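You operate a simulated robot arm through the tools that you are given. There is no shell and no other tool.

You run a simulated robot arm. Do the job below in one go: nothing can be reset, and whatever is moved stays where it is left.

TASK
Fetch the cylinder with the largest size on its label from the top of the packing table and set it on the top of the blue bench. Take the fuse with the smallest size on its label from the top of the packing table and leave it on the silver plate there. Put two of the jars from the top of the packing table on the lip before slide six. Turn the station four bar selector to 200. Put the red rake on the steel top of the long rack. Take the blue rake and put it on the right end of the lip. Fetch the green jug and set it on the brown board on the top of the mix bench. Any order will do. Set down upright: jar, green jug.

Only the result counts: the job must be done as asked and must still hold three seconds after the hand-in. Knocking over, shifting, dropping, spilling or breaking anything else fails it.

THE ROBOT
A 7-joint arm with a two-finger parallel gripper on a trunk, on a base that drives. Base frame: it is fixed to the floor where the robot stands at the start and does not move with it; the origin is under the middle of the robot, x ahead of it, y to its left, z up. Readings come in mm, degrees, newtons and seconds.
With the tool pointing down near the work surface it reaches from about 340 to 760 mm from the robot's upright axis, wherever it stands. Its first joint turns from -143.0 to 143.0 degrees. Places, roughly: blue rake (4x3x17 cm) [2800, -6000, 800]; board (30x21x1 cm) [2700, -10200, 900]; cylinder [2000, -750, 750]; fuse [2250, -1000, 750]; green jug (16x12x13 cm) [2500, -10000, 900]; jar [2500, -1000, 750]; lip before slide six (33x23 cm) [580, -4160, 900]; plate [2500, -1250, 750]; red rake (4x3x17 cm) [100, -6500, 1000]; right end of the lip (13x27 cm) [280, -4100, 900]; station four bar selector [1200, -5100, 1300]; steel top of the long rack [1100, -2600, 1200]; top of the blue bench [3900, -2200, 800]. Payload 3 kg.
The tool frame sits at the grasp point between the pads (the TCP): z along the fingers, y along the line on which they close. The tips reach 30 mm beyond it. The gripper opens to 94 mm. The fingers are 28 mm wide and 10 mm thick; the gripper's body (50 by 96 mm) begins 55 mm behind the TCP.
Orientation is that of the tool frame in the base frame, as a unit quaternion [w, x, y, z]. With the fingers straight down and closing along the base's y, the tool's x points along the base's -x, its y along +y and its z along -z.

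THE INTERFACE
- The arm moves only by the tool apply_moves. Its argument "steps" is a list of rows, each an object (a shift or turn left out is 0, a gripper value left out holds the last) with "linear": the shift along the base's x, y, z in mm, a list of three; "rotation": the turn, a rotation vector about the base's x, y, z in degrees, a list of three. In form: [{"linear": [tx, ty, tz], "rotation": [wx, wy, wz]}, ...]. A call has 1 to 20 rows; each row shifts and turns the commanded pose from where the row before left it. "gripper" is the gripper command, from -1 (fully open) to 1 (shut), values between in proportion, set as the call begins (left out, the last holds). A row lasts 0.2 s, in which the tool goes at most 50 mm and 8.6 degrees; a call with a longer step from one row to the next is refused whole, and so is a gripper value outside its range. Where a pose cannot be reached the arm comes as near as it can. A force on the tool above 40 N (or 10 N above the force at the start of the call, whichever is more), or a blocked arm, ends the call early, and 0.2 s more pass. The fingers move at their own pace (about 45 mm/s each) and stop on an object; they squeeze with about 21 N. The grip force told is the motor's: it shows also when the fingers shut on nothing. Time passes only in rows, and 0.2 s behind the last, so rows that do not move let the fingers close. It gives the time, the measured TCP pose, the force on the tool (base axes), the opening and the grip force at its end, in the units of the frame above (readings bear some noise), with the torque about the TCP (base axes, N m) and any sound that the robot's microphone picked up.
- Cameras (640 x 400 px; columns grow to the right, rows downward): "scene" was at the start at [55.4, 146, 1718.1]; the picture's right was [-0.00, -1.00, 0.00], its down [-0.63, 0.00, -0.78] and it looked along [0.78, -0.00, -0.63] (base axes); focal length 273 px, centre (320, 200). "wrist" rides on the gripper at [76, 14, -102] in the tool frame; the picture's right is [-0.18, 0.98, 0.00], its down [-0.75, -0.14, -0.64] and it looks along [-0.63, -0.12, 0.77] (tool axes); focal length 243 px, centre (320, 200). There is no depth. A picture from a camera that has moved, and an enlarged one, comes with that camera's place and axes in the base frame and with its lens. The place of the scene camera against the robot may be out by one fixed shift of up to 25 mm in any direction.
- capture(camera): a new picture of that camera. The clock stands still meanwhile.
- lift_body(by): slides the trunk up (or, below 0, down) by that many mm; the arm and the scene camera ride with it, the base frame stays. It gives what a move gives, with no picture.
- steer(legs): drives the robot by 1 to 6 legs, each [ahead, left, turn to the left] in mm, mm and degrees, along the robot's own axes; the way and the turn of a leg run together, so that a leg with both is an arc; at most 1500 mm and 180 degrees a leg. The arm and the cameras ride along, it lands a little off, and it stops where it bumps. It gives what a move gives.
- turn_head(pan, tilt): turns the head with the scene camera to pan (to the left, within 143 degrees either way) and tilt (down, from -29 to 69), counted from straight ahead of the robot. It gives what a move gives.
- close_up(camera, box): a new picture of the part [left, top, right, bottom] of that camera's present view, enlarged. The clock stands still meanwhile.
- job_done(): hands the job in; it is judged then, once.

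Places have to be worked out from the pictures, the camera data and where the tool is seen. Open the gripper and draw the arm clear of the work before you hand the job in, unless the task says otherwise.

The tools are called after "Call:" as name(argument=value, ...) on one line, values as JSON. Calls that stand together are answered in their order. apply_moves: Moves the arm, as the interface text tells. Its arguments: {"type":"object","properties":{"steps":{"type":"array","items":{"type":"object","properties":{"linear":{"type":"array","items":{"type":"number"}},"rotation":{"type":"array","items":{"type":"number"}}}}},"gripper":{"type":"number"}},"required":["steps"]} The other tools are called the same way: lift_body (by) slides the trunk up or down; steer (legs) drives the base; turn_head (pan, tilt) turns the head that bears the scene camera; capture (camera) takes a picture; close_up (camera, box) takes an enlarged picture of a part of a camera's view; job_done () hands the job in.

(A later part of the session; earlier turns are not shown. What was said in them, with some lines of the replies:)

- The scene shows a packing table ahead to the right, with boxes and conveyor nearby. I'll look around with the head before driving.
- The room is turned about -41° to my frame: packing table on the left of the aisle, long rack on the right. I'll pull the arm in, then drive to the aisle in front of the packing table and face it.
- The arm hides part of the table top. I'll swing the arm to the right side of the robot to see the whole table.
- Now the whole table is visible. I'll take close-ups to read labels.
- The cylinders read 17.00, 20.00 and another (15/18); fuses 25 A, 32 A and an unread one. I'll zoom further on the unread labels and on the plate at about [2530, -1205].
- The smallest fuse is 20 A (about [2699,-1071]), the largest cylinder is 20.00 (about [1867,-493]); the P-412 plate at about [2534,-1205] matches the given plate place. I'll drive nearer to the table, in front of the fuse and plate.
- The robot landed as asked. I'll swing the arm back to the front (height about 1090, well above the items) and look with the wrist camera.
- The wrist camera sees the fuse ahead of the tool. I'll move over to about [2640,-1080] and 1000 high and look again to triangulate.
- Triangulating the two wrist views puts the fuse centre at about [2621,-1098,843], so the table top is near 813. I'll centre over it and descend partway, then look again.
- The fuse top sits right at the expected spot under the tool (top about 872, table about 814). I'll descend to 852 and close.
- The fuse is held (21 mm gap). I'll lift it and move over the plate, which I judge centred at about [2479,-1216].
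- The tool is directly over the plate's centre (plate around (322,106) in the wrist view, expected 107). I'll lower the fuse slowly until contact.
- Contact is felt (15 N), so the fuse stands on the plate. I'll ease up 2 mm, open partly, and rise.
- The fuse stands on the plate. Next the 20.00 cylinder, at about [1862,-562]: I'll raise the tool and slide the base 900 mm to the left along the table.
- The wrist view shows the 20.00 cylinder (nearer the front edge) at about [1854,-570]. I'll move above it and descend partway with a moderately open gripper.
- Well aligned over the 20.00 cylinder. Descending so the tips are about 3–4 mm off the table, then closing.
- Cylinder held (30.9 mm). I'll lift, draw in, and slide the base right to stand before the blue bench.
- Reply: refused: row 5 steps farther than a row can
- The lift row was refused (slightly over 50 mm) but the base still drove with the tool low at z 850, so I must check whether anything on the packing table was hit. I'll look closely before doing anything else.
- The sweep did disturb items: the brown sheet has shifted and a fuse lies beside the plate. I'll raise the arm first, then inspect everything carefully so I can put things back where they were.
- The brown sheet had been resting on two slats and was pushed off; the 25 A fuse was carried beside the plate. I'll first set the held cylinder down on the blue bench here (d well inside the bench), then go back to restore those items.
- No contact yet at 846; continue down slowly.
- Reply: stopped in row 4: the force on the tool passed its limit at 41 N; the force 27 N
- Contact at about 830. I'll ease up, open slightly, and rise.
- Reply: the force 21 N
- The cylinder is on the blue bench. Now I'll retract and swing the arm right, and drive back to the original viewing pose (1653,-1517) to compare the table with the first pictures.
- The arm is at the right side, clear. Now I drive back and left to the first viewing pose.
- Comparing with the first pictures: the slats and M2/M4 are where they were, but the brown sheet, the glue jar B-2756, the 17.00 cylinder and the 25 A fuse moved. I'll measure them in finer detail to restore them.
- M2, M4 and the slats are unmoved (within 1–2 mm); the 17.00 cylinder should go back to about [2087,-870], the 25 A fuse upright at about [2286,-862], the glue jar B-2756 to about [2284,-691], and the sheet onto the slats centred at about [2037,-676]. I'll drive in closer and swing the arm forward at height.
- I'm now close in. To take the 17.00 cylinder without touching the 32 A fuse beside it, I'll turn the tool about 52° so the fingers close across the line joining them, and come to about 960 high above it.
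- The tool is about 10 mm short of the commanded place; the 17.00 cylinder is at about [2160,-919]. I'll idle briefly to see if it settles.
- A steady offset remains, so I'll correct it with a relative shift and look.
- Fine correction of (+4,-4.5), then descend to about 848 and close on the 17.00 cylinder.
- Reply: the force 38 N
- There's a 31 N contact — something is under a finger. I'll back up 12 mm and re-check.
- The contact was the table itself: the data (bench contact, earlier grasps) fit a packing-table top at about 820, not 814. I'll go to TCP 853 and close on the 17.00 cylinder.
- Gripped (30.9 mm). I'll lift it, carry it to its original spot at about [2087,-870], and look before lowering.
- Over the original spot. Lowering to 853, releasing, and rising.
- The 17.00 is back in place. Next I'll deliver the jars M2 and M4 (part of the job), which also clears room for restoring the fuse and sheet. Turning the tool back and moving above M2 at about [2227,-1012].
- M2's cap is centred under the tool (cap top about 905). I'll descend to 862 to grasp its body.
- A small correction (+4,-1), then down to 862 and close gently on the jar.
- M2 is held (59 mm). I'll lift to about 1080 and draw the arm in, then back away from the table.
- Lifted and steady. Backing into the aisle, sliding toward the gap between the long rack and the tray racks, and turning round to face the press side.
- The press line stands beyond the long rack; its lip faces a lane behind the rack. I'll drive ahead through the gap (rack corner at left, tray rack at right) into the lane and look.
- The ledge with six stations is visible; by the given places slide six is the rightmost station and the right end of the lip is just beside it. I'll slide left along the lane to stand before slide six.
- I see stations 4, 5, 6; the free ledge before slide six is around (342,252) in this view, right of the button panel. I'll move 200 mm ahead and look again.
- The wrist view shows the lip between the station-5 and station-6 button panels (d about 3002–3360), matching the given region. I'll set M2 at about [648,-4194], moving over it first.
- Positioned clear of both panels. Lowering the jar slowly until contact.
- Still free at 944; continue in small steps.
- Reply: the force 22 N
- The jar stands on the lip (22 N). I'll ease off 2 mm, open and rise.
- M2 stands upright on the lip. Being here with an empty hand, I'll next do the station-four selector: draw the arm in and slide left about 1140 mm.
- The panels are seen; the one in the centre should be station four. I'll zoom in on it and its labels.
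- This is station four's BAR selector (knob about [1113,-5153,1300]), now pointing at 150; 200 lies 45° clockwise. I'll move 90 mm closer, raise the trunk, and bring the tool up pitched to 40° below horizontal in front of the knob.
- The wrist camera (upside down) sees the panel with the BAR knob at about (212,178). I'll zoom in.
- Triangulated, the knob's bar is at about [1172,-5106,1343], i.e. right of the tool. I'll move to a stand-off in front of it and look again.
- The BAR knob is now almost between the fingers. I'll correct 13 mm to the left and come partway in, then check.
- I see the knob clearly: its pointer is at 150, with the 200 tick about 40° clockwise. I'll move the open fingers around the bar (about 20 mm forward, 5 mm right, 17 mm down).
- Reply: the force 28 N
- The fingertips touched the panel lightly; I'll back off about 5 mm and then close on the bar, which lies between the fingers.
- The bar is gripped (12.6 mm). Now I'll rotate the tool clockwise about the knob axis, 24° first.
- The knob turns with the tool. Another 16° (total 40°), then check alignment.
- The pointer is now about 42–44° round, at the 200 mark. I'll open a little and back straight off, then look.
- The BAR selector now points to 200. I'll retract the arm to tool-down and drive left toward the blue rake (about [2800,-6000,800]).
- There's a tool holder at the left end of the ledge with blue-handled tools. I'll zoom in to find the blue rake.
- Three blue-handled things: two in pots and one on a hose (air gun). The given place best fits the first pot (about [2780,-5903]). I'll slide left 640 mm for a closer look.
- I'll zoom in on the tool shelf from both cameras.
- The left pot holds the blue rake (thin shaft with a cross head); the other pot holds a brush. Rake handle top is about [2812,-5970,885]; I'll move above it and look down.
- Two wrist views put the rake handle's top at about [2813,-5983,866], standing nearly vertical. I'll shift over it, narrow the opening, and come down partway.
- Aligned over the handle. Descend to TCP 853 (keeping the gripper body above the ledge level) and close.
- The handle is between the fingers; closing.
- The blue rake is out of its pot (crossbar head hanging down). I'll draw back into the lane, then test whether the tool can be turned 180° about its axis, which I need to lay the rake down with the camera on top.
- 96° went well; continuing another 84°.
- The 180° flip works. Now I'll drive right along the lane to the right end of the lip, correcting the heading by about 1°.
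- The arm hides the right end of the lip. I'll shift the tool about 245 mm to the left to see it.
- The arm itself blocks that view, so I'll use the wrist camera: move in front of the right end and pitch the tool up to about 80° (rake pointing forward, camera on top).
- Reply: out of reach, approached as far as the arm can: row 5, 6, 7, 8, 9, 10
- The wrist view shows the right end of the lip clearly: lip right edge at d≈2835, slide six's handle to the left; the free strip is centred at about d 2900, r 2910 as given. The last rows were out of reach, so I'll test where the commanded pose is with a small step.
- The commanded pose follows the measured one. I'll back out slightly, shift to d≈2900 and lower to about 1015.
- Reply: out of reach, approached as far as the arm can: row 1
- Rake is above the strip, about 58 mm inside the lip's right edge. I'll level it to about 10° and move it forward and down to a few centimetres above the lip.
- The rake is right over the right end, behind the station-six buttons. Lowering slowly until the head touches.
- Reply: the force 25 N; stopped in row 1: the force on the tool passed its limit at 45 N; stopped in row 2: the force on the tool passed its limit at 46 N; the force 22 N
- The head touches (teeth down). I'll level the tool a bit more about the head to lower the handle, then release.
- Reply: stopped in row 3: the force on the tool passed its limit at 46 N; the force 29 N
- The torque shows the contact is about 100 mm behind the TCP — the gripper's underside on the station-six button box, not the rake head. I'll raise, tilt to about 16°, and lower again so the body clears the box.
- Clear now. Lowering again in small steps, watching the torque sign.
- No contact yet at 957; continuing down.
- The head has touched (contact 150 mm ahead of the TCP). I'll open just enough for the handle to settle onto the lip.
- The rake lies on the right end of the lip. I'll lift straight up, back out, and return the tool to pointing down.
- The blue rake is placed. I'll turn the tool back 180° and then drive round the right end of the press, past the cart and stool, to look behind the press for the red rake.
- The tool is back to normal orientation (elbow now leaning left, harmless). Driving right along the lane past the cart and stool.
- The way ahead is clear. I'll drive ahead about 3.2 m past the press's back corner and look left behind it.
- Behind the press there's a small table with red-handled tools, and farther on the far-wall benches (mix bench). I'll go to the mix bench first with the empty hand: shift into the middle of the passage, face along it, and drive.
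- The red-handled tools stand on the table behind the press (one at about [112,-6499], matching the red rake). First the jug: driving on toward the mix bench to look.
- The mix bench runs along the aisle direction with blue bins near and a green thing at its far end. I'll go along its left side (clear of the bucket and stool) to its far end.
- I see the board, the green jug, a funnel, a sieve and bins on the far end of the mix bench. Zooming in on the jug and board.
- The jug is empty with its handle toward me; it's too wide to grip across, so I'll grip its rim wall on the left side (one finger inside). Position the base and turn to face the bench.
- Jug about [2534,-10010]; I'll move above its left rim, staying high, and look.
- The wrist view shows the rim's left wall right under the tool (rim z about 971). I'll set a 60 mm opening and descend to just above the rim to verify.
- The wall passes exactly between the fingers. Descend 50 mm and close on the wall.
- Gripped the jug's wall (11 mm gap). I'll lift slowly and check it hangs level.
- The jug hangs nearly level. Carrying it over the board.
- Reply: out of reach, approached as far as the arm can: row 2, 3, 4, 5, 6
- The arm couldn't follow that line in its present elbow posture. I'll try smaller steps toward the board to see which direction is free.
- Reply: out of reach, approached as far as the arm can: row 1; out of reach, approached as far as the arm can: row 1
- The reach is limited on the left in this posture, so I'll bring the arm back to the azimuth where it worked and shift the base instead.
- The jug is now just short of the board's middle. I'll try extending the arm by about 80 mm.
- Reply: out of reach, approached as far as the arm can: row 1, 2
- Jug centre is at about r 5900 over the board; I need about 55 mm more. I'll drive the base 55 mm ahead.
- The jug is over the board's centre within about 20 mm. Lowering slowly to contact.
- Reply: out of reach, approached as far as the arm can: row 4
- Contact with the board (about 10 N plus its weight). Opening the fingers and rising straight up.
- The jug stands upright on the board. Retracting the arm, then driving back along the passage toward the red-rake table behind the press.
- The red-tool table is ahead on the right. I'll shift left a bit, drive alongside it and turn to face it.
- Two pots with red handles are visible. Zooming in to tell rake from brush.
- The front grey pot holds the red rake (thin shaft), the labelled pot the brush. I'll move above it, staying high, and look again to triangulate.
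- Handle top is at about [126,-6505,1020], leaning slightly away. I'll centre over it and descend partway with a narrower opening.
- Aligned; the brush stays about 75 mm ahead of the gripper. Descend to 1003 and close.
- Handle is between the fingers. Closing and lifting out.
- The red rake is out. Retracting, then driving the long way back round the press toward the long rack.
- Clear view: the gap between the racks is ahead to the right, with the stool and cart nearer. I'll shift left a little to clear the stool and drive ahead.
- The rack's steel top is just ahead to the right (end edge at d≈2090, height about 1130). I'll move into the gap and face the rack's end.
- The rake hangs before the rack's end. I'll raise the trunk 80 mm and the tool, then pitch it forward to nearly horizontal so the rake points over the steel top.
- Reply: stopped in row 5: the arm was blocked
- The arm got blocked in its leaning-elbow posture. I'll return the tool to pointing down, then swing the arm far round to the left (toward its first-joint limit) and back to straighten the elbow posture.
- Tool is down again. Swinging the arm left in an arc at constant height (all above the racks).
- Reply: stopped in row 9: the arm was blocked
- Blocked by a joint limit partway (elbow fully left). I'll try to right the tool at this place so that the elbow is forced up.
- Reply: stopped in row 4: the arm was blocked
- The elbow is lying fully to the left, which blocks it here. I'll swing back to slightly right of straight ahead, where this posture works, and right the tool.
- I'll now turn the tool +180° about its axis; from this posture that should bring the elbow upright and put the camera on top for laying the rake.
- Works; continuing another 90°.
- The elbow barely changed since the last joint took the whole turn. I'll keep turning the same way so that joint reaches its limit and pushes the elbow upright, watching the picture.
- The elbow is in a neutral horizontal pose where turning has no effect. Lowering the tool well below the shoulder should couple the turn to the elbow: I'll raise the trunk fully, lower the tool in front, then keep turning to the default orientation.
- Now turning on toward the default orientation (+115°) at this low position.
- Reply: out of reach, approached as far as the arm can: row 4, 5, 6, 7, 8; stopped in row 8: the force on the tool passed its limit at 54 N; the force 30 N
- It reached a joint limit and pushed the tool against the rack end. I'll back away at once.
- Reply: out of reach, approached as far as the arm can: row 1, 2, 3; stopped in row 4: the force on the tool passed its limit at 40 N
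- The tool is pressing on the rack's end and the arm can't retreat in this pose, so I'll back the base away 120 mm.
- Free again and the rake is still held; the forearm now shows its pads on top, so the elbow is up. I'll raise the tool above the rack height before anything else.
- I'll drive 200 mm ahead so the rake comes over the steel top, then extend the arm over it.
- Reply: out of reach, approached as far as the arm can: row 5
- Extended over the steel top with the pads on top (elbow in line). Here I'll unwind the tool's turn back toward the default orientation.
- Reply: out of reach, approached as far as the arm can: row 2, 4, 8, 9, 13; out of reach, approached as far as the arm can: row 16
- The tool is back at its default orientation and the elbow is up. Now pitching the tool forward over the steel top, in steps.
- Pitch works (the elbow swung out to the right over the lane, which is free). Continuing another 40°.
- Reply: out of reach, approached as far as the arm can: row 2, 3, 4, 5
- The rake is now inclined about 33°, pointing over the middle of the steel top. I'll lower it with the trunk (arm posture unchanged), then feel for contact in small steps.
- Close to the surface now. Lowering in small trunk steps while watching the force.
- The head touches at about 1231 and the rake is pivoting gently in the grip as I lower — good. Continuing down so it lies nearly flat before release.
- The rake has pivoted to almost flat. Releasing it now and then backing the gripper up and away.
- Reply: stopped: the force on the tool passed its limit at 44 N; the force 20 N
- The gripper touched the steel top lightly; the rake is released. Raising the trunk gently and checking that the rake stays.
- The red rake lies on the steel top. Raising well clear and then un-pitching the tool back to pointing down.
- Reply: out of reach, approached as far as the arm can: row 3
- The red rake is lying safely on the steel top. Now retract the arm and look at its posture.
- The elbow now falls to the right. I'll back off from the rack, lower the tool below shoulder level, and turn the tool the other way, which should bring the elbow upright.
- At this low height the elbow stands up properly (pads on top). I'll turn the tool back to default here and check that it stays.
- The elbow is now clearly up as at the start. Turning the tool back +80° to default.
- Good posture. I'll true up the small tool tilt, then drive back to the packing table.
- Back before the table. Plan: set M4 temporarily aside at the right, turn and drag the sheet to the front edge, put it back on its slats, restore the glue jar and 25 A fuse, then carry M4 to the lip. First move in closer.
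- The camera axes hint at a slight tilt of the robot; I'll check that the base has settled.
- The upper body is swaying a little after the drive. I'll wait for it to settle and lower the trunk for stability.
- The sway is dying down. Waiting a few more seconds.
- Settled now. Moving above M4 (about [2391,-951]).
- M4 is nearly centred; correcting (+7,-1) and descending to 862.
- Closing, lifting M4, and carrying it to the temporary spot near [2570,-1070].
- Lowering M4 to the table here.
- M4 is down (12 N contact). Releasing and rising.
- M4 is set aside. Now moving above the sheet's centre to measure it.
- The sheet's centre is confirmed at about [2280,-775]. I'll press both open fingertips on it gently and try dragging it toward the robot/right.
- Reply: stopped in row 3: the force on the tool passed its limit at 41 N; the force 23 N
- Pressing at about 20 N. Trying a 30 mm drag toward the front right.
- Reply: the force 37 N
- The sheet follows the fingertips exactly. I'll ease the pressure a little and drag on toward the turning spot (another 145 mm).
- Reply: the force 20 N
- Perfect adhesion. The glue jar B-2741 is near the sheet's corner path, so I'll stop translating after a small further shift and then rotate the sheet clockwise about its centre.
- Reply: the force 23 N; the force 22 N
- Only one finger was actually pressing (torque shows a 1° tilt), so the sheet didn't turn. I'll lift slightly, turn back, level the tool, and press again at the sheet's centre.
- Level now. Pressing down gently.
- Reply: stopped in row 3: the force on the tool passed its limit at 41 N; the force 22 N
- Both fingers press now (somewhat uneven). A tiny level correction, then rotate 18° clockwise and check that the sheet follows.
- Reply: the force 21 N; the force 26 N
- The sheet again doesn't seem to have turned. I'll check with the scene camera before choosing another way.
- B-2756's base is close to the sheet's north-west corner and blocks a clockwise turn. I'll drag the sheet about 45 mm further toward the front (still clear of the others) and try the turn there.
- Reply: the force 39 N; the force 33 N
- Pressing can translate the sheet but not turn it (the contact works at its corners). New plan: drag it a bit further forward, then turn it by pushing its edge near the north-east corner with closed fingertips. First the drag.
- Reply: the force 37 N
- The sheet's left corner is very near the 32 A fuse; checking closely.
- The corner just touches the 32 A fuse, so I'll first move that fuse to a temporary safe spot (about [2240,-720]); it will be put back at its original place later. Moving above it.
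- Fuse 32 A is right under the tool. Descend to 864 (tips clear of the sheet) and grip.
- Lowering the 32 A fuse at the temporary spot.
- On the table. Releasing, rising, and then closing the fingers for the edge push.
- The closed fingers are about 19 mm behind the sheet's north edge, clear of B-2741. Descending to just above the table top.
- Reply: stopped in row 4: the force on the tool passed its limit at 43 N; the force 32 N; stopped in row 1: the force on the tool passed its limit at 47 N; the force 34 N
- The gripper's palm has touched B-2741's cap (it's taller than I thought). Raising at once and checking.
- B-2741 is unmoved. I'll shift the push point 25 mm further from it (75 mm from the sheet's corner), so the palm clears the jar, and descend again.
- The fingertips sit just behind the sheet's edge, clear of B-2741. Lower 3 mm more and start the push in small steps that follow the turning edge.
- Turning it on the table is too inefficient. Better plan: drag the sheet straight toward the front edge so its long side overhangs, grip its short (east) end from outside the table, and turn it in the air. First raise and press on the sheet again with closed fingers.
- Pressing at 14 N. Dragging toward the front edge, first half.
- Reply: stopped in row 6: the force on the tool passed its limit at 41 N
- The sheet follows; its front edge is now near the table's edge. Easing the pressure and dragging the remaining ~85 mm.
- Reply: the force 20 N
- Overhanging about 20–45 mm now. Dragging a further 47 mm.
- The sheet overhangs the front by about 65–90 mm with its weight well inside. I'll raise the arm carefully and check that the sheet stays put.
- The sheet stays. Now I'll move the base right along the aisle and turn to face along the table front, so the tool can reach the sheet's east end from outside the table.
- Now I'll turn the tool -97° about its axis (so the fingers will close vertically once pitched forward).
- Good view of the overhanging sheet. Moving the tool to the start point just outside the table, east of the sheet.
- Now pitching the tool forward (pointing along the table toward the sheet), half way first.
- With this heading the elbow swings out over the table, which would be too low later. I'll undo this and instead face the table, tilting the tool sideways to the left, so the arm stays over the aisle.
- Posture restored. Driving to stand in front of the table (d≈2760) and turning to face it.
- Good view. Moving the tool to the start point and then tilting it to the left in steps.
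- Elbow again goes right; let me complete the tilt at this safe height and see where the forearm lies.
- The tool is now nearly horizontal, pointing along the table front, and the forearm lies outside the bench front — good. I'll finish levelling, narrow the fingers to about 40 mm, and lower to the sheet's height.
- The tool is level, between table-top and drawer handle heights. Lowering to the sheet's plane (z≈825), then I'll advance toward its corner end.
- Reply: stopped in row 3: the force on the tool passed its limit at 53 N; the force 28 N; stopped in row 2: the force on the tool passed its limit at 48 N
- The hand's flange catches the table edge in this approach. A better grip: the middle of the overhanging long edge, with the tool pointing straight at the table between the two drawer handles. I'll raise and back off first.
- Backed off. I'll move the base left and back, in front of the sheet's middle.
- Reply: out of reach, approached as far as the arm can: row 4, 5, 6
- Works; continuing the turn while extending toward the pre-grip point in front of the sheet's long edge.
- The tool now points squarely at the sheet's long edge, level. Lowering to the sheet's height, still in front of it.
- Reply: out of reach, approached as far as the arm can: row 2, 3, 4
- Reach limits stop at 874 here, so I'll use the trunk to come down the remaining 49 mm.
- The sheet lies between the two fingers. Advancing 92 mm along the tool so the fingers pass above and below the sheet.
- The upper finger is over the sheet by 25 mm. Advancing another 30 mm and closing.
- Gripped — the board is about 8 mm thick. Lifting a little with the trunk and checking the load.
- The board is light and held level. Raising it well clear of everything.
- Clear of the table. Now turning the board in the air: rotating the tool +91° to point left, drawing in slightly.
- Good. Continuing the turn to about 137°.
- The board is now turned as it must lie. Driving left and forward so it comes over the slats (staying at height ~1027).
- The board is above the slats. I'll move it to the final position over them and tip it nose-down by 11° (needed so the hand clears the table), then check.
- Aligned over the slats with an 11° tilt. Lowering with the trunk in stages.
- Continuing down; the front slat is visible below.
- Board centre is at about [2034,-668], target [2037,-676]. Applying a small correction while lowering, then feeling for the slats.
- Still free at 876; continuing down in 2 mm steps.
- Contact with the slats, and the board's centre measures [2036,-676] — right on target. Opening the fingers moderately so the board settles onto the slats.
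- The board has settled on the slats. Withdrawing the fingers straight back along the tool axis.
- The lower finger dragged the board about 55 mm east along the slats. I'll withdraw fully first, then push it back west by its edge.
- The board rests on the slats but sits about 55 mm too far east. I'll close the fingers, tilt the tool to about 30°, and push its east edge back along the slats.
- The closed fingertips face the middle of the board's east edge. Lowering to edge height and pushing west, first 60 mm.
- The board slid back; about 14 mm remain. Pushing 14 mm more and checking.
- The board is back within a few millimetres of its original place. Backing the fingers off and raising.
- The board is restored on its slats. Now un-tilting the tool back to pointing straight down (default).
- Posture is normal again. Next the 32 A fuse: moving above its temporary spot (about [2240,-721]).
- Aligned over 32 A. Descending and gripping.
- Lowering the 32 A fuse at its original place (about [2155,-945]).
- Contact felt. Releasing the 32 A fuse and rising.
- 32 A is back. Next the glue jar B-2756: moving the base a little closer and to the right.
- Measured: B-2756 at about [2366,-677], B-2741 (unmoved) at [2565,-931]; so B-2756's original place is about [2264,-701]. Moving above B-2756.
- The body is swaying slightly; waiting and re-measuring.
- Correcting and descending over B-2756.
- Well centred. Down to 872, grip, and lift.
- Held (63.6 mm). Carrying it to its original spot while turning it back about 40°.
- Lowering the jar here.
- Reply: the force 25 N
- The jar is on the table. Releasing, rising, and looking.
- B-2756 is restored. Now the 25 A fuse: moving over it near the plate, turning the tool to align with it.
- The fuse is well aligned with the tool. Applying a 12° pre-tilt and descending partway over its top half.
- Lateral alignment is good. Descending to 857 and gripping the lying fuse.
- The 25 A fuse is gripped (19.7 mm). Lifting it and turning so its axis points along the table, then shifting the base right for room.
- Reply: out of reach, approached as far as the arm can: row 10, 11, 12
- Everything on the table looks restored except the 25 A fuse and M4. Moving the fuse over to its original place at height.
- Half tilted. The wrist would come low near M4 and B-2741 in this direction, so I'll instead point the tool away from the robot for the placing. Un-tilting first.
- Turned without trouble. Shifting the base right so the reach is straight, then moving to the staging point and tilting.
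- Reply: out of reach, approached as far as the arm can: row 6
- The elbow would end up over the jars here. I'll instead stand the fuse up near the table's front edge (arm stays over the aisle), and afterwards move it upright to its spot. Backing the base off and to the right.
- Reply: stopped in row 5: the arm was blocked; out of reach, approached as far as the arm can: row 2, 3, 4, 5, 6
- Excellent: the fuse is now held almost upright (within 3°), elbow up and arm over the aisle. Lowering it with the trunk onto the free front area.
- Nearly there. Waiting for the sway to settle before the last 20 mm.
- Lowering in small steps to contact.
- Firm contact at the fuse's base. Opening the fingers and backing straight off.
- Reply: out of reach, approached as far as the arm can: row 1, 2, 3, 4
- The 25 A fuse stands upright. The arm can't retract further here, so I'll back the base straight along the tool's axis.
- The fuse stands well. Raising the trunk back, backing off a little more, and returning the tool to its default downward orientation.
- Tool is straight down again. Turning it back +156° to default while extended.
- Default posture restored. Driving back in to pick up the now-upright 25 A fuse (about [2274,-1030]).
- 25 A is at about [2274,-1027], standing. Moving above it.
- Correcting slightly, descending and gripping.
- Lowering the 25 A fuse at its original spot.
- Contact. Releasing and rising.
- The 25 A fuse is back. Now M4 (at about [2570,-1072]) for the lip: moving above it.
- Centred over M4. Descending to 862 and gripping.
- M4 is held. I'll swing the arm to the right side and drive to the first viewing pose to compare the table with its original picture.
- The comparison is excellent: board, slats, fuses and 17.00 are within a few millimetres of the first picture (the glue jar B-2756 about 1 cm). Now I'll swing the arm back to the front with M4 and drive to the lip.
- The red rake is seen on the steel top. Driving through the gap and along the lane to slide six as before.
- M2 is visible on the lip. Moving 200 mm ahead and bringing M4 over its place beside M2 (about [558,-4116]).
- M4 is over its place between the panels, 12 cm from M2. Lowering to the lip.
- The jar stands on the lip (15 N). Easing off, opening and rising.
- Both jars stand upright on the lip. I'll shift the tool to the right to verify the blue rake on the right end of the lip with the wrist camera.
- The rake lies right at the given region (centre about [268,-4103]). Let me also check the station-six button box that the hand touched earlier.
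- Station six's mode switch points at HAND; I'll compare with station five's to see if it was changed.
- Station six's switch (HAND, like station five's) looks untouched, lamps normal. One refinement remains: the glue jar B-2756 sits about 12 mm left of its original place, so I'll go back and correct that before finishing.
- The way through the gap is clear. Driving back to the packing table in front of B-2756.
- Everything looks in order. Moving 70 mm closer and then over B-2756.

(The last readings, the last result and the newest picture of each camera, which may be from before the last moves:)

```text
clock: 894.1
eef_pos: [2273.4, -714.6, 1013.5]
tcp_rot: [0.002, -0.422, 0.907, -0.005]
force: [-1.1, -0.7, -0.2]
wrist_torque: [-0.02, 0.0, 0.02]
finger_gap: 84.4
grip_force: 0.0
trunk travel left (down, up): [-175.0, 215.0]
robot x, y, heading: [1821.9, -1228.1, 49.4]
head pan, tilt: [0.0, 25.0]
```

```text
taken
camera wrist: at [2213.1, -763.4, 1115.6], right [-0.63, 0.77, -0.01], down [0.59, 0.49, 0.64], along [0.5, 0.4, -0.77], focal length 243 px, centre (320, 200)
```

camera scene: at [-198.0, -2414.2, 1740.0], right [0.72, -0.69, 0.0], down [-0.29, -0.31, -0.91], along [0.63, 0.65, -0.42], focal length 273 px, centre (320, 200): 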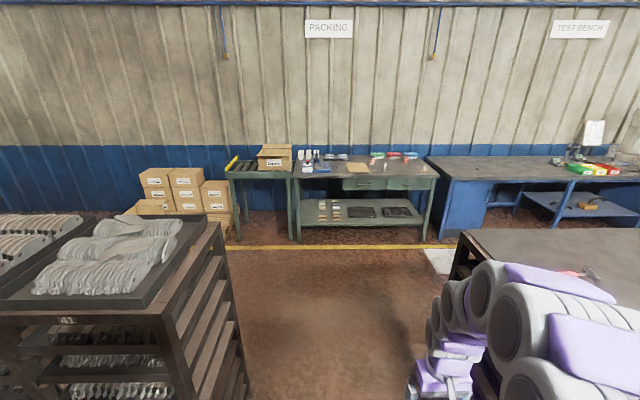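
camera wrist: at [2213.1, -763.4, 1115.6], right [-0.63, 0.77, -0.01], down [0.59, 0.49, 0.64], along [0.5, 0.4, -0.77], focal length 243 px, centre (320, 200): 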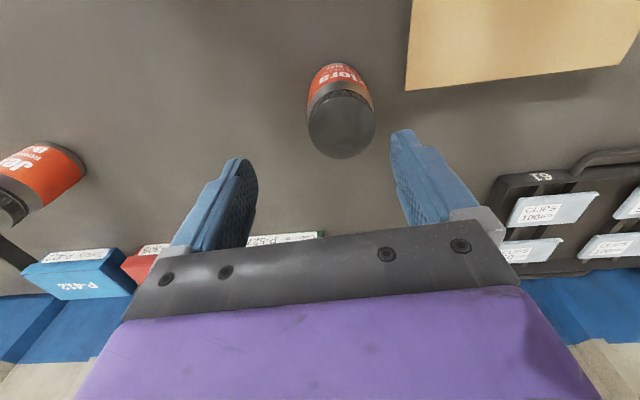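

Correcting by (-9,+15) and descending partway.

Call:
apply_moves(steps=[{"linear": [-9, 15, -25]}, {"linear": [0, 0, -25]}, {"linear": [0, 0, -15]}, {}, {}, {}])

Call:
capture(camera="wrist")

```text
clock: 895.5
eef_pos: [2265.1, -702.9, 949.3]
tcp_rot: [0.003, -0.422, 0.907, -0.006]
force: [-0.6, 0.2, -0.4]
wrist_torque: [0.01, 0.01, 0.02]
finger_gap: 84.5
grip_force: 0.1
trunk travel left (down, up): [-175.0, 215.0]
robot x, y, heading: [1824.0, -1226.2, 49.4]
head pan, tilt: [0.0, 25.0]
```

```text
taken
camera wrist: at [2203.3, -750.6, 1050.6], right [-0.63, 0.77, -0.01], down [0.59, 0.49, 0.64], along [0.5, 0.4, -0.77], focal length 243 px, centre (320, 200)
```

wrist: 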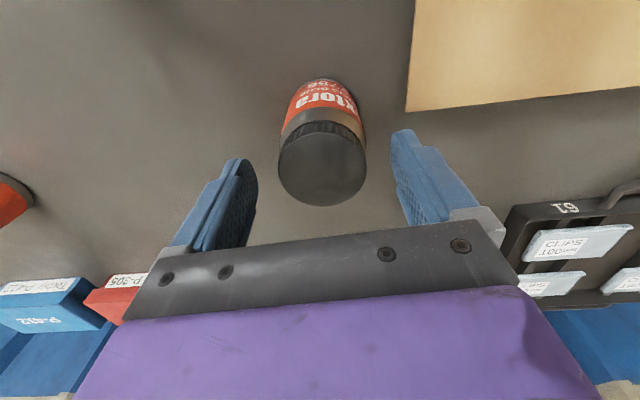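

Centred. Down to 872, grip, lift slightly, shift by (+11,-4), and set down again.

Call:
apply_moves(steps=[{"linear": [0, 1, -25]}, {"linear": [0, 0, -25]}, {"linear": [0, 0, -20]}, {"linear": [0, 0, -7]}, {}])

Call:
apply_moves(steps=[{}, {}, {}, {}], gripper=1)

Call:
apply_moves(steps=[{"linear": [0, 0, 5]}, {"linear": [0, 0, 5]}, {"linear": [5.5, -2.1, 0], "rotation": [0, 0, 3]}, {"linear": [5.4, -2.1, 0], "rotation": [0, 0, 3]}, {}, {}])

```text
clock: 896.7
eef_pos: [2263.9, -699.6, 873.3]
tcp_rot: [0.002, -0.421, 0.907, -0.006]
force: [0.5, 0.4, -0.6]
wrist_torque: [-0.03, 0.0, 0.01]
finger_gap: 84.5
grip_force: 0.2
trunk travel left (down, up): [-175.0, 215.0]
robot x, y, heading: [1822.3, -1226.6, 49.7]
head pan, tilt: [0.0, 25.0]
```

```text
clock: 897.7
eef_pos: [2264.6, -700.4, 873.0]
tcp_rot: [0.002, -0.422, 0.906, -0.005]
force: [-0.5, 0.2, -0.3]
wrist_torque: [0.04, -0.01, 0.0]
finger_gap: 64.7
grip_force: 21.1
trunk travel left (down, up): [-175.0, 215.0]
robot x, y, heading: [1826.1, -1227.1, 49.5]
head pan, tilt: [0.0, 25.0]
```

```text
clock: 899.1
eef_pos: [2275.8, -705.8, 883.1]
tcp_rot: [0.003, -0.469, 0.883, -0.005]
force: [0.4, 0.2, -3.0]
wrist_torque: [-0.04, 0.01, -0.02]
finger_gap: 64.7
grip_force: 20.9
trunk travel left (down, up): [-175.0, 215.0]
robot x, y, heading: [1823.7, -1227.7, 49.3]
head pan, tilt: [0.0, 25.0]
```

Call:
apply_moves(steps=[{"linear": [0, 0, -5]}, {"linear": [0, 0, -3]}, {"linear": [0, 0, -1.5]}, {"linear": [0, 0, -1.5]}, {}])

Call:
apply_moves(steps=[{"linear": [0, 0, -1.5]}, {}])

```text
clock: 900.3
eef_pos: [2274.9, -704.6, 872.2]
tcp_rot: [0.005, -0.469, 0.883, -0.004]
force: [1.2, -0.1, 17.7]
wrist_torque: [0.27, 0.07, 0.07]
finger_gap: 64.6
grip_force: 21.4
trunk travel left (down, up): [-175.0, 215.0]
robot x, y, heading: [1825.7, -1230.8, 49.5]
head pan, tilt: [0.0, 25.0]
```

```text
clock: 900.9
eef_pos: [2276.1, -703.9, 871.3]
tcp_rot: [0.004, -0.469, 0.883, -0.006]
force: [2.9, 3.6, 21.2]
wrist_torque: [0.39, 0.18, -0.03]
finger_gap: 64.3
grip_force: 20.6
trunk travel left (down, up): [-175.0, 215.0]
robot x, y, heading: [1824.1, -1227.5, 49.4]
head pan, tilt: [0.0, 25.0]
```

The jar is down again. Releasing, rising and withdrawing the arm.

Call:
apply_moves(steps=[{"linear": [0, 0, 2]}, {}, {}, {}], gripper=-0.8)

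Call:
apply_moves(steps=[{"linear": [0, 0, 20]}, {"linear": [0, 0, 40]}, {"linear": [0, 0, 45]}, {"linear": [0, 0, 45]}, {"linear": [-15, -38, 20], "rotation": [0, 0, -6]}, {"linear": [-15, -38, 0]}, {"linear": [-15, -38, 0]}, {"linear": [-15, -38, 0]}, {"linear": [-15, -38, 0]}, {"linear": [-10, -25, 0]}, {}])

Call:
capture(camera="wrist")

```text
clock: 901.9
eef_pos: [2274.4, -705.7, 869.3]
tcp_rot: [0.001, -0.469, 0.883, -0.004]
force: [0.3, 0.8, 3.1]
wrist_torque: [0.0, 0.12, 0.01]
finger_gap: 84.5
grip_force: 0.1
trunk travel left (down, up): [-175.0, 215.0]
robot x, y, heading: [1823.9, -1225.4, 49.6]
head pan, tilt: [0.0, 25.0]
```

```text
clock: 904.3
eef_pos: [2189.6, -919.9, 1042.2]
tcp_rot: [0.001, -0.422, 0.907, -0.006]
force: [-0.9, 0.1, -0.8]
wrist_torque: [0.02, 0.0, -0.01]
finger_gap: 84.8
grip_force: 0.1
trunk travel left (down, up): [-175.0, 215.0]
robot x, y, heading: [1822.6, -1229.1, 49.6]
head pan, tilt: [0.0, 25.0]
```

```text
taken
camera wrist: at [2128.9, -968.3, 1143.4], right [-0.63, 0.77, -0.01], down [0.59, 0.49, 0.64], along [0.5, 0.4, -0.77], focal length 243 px, centre (320, 200)
```

wrist: 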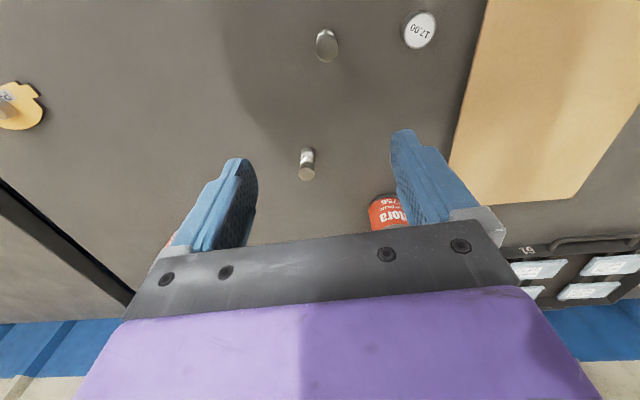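

Backing away from the table and swinging the arm to the side for a final comparison picture.

Call:
steer(legs=[[-325, 0, 0], [0, -30, 0]])

Call:
apply_moves(steps=[{"linear": [-31, -27, 10]}, {"linear": [-31, -27, 10]}, {"linear": [30, -38, 0], "rotation": [0, 0, -7]}, {"linear": [26, -41.5, 0], "rotation": [0, 0, -7]}, {"linear": [20.5, -44.5, 0], "rotation": [0, 0, -7]}, {"linear": [15, -47, 0], "rotation": [0, 0, -7]}, {"linear": [9.5, -48.4, 0], "rotation": [0, 0, -7]}, {"linear": [3.5, -49.2, 0], "rotation": [0, 0, -7]}, {"linear": [-2.5, -49.2, 0], "rotation": [0, 0, -7]}, {"linear": [-8.5, -48.5, 0], "rotation": [0, 0, -7]}, {"linear": [-14.5, -47.2, 0], "rotation": [0, 0, -7]}, {"linear": [-20, -45, 0], "rotation": [0, 0, -7]}, {"linear": [-25.5, -42.3, 0], "rotation": [0, 0, -7]}, {}, {}, {}, {}], gripper=-1)

Call:
turn_head(pan=0, tilt=40)

Call:
capture(camera="scene")

Call:
close_up(camera="scene", box=[320, 180, 480, 280])

Call:
close_up(camera="scene", box=[220, 160, 340, 270])

```text
clock: 906.8
eef_pos: [1993.0, -1175.4, 1043.4]
tcp_rot: [0.005, -0.421, 0.907, -0.009]
force: [0.0, 0.4, -1.1]
wrist_torque: [-0.06, 0.02, -0.03]
finger_gap: 84.6
grip_force: 0.0
trunk travel left (down, up): [-175.0, 215.0]
robot x, y, heading: [1636.0, -1489.9, 49.3]
head pan, tilt: [0.0, 25.0]
```

```text
clock: 910.4
eef_pos: [1963.2, -1727.6, 1063.8]
tcp_rot: [0.0, 0.236, 0.972, -0.012]
force: [-0.1, 0.0, -0.4]
wrist_torque: [-0.03, -0.04, 0.04]
finger_gap: 94.1
grip_force: 0.0
trunk travel left (down, up): [-175.0, 215.0]
robot x, y, heading: [1633.4, -1487.1, 49.0]
head pan, tilt: [0.0, 25.0]
```

```text
clock: 911.2
eef_pos: [1965.2, -1729.0, 1064.3]
tcp_rot: [0.0, 0.235, 0.972, -0.012]
force: [-0.1, 0.0, 0.2]
wrist_torque: [0.04, 0.04, -0.01]
finger_gap: 94.2
grip_force: 0.1
trunk travel left (down, up): [-175.0, 215.0]
robot x, y, heading: [1634.1, -1489.2, 49.4]
head pan, tilt: [0.0, 40.0]
```

```text
taken
camera scene: at [1557.0, -1349.2, 1716.7], right [0.76, -0.65, 0.0], down [-0.42, -0.49, -0.77], along [0.5, 0.58, -0.64], focal length 273 px, centre (320, 200)
```

scene: 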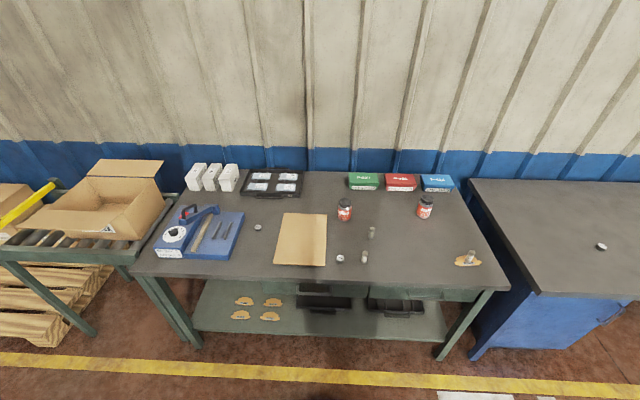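

```text
4.00 times, centred on (400, 230) of scene
camera zoom: at [1557.0, -1349.2, 1716.7], right [0.76, -0.65, 0.0], down [-0.42, -0.49, -0.77], along [0.5, 0.58, -0.64], focal length 1090 px, centre (0, 80)
```

zoom: 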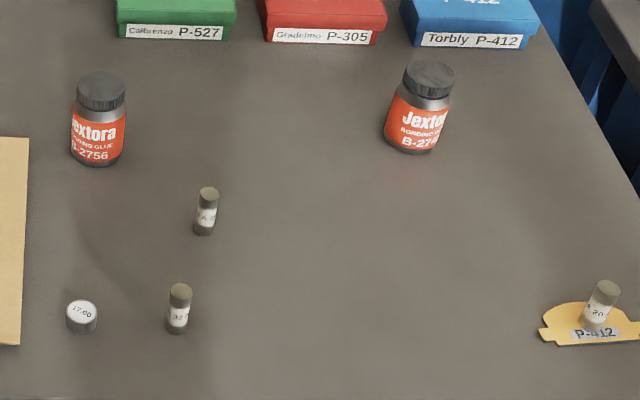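

```text
3.64 times, centred on (280, 215) of scene
camera zoom: at [1557.0, -1349.2, 1716.7], right [0.76, -0.65, 0.0], down [-0.42, -0.49, -0.77], along [0.5, 0.58, -0.64], focal length 991 px, centre (466, 146)
```

zoom: 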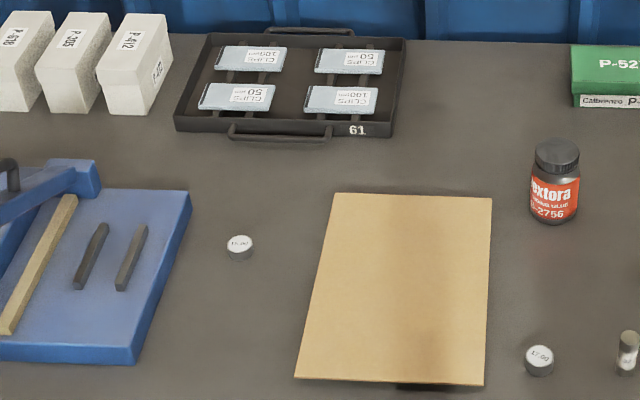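

All items match their original places within a few millimetres, and every task is done: cylinder 20.00 on the blue bench, 20 A fuse on the plate, M2 and M4 upright on the lip before slide six, station-four selector at 200, red rake on the rack's steel top, blue rake on the right end of the lip, green jug on the board. The gripper is open and the arm is clear, so I hand the job in.

Call:
job_done()

```text
The job is handed in.
```

I handed the job in with all seven tasks done. On the way I disturbed other things on the packing table and had to put them back, and I don't know whether that counts against the result.

| Task | Where it ended up |
|---|---|
| Largest cylinder (20.00) | On the top of the blue bench |
| Smallest fuse (20 A) | Standing on the P-412 plate on the packing table |
| Two jars (M2 and M4) | Upright on the lip before slide six |
| Station four bar selector | Turned to 200, pointer on the 200 mark |
| Red rake | Lying on the steel top of the long rack |
| Blue rake | Lying on the right end of the lip |
| Green jug | Upright on the brown board on the mix bench |

- **Sweep across the packing table:** a lift command was refused, and the base drove off with the arm still low. It pushed a brown sheet off its two slats, knocked over the 25 A fuse, and moved the 17.00 cylinder, the 32 A fuse and the glue jar B-2756.
- **What I put back:** I returned all of them and checked against my first picture; they match within about 5 mm. The sheet is most likely turned half round from how it first lay, though it looks the same.
- **Other contacts:** the hand pressed on glue jar B-2741's cap, which moved about 5 mm. It also touched the station six button box, which looks unchanged, though I have no earlier view of its switch to compare. The tool bumped the end of the long rack too; I saw no damage or shift there.
- **The plate:** P-412 looks gold in the pictures. I took it as the silver plate because it was the only plate at the place you gave.
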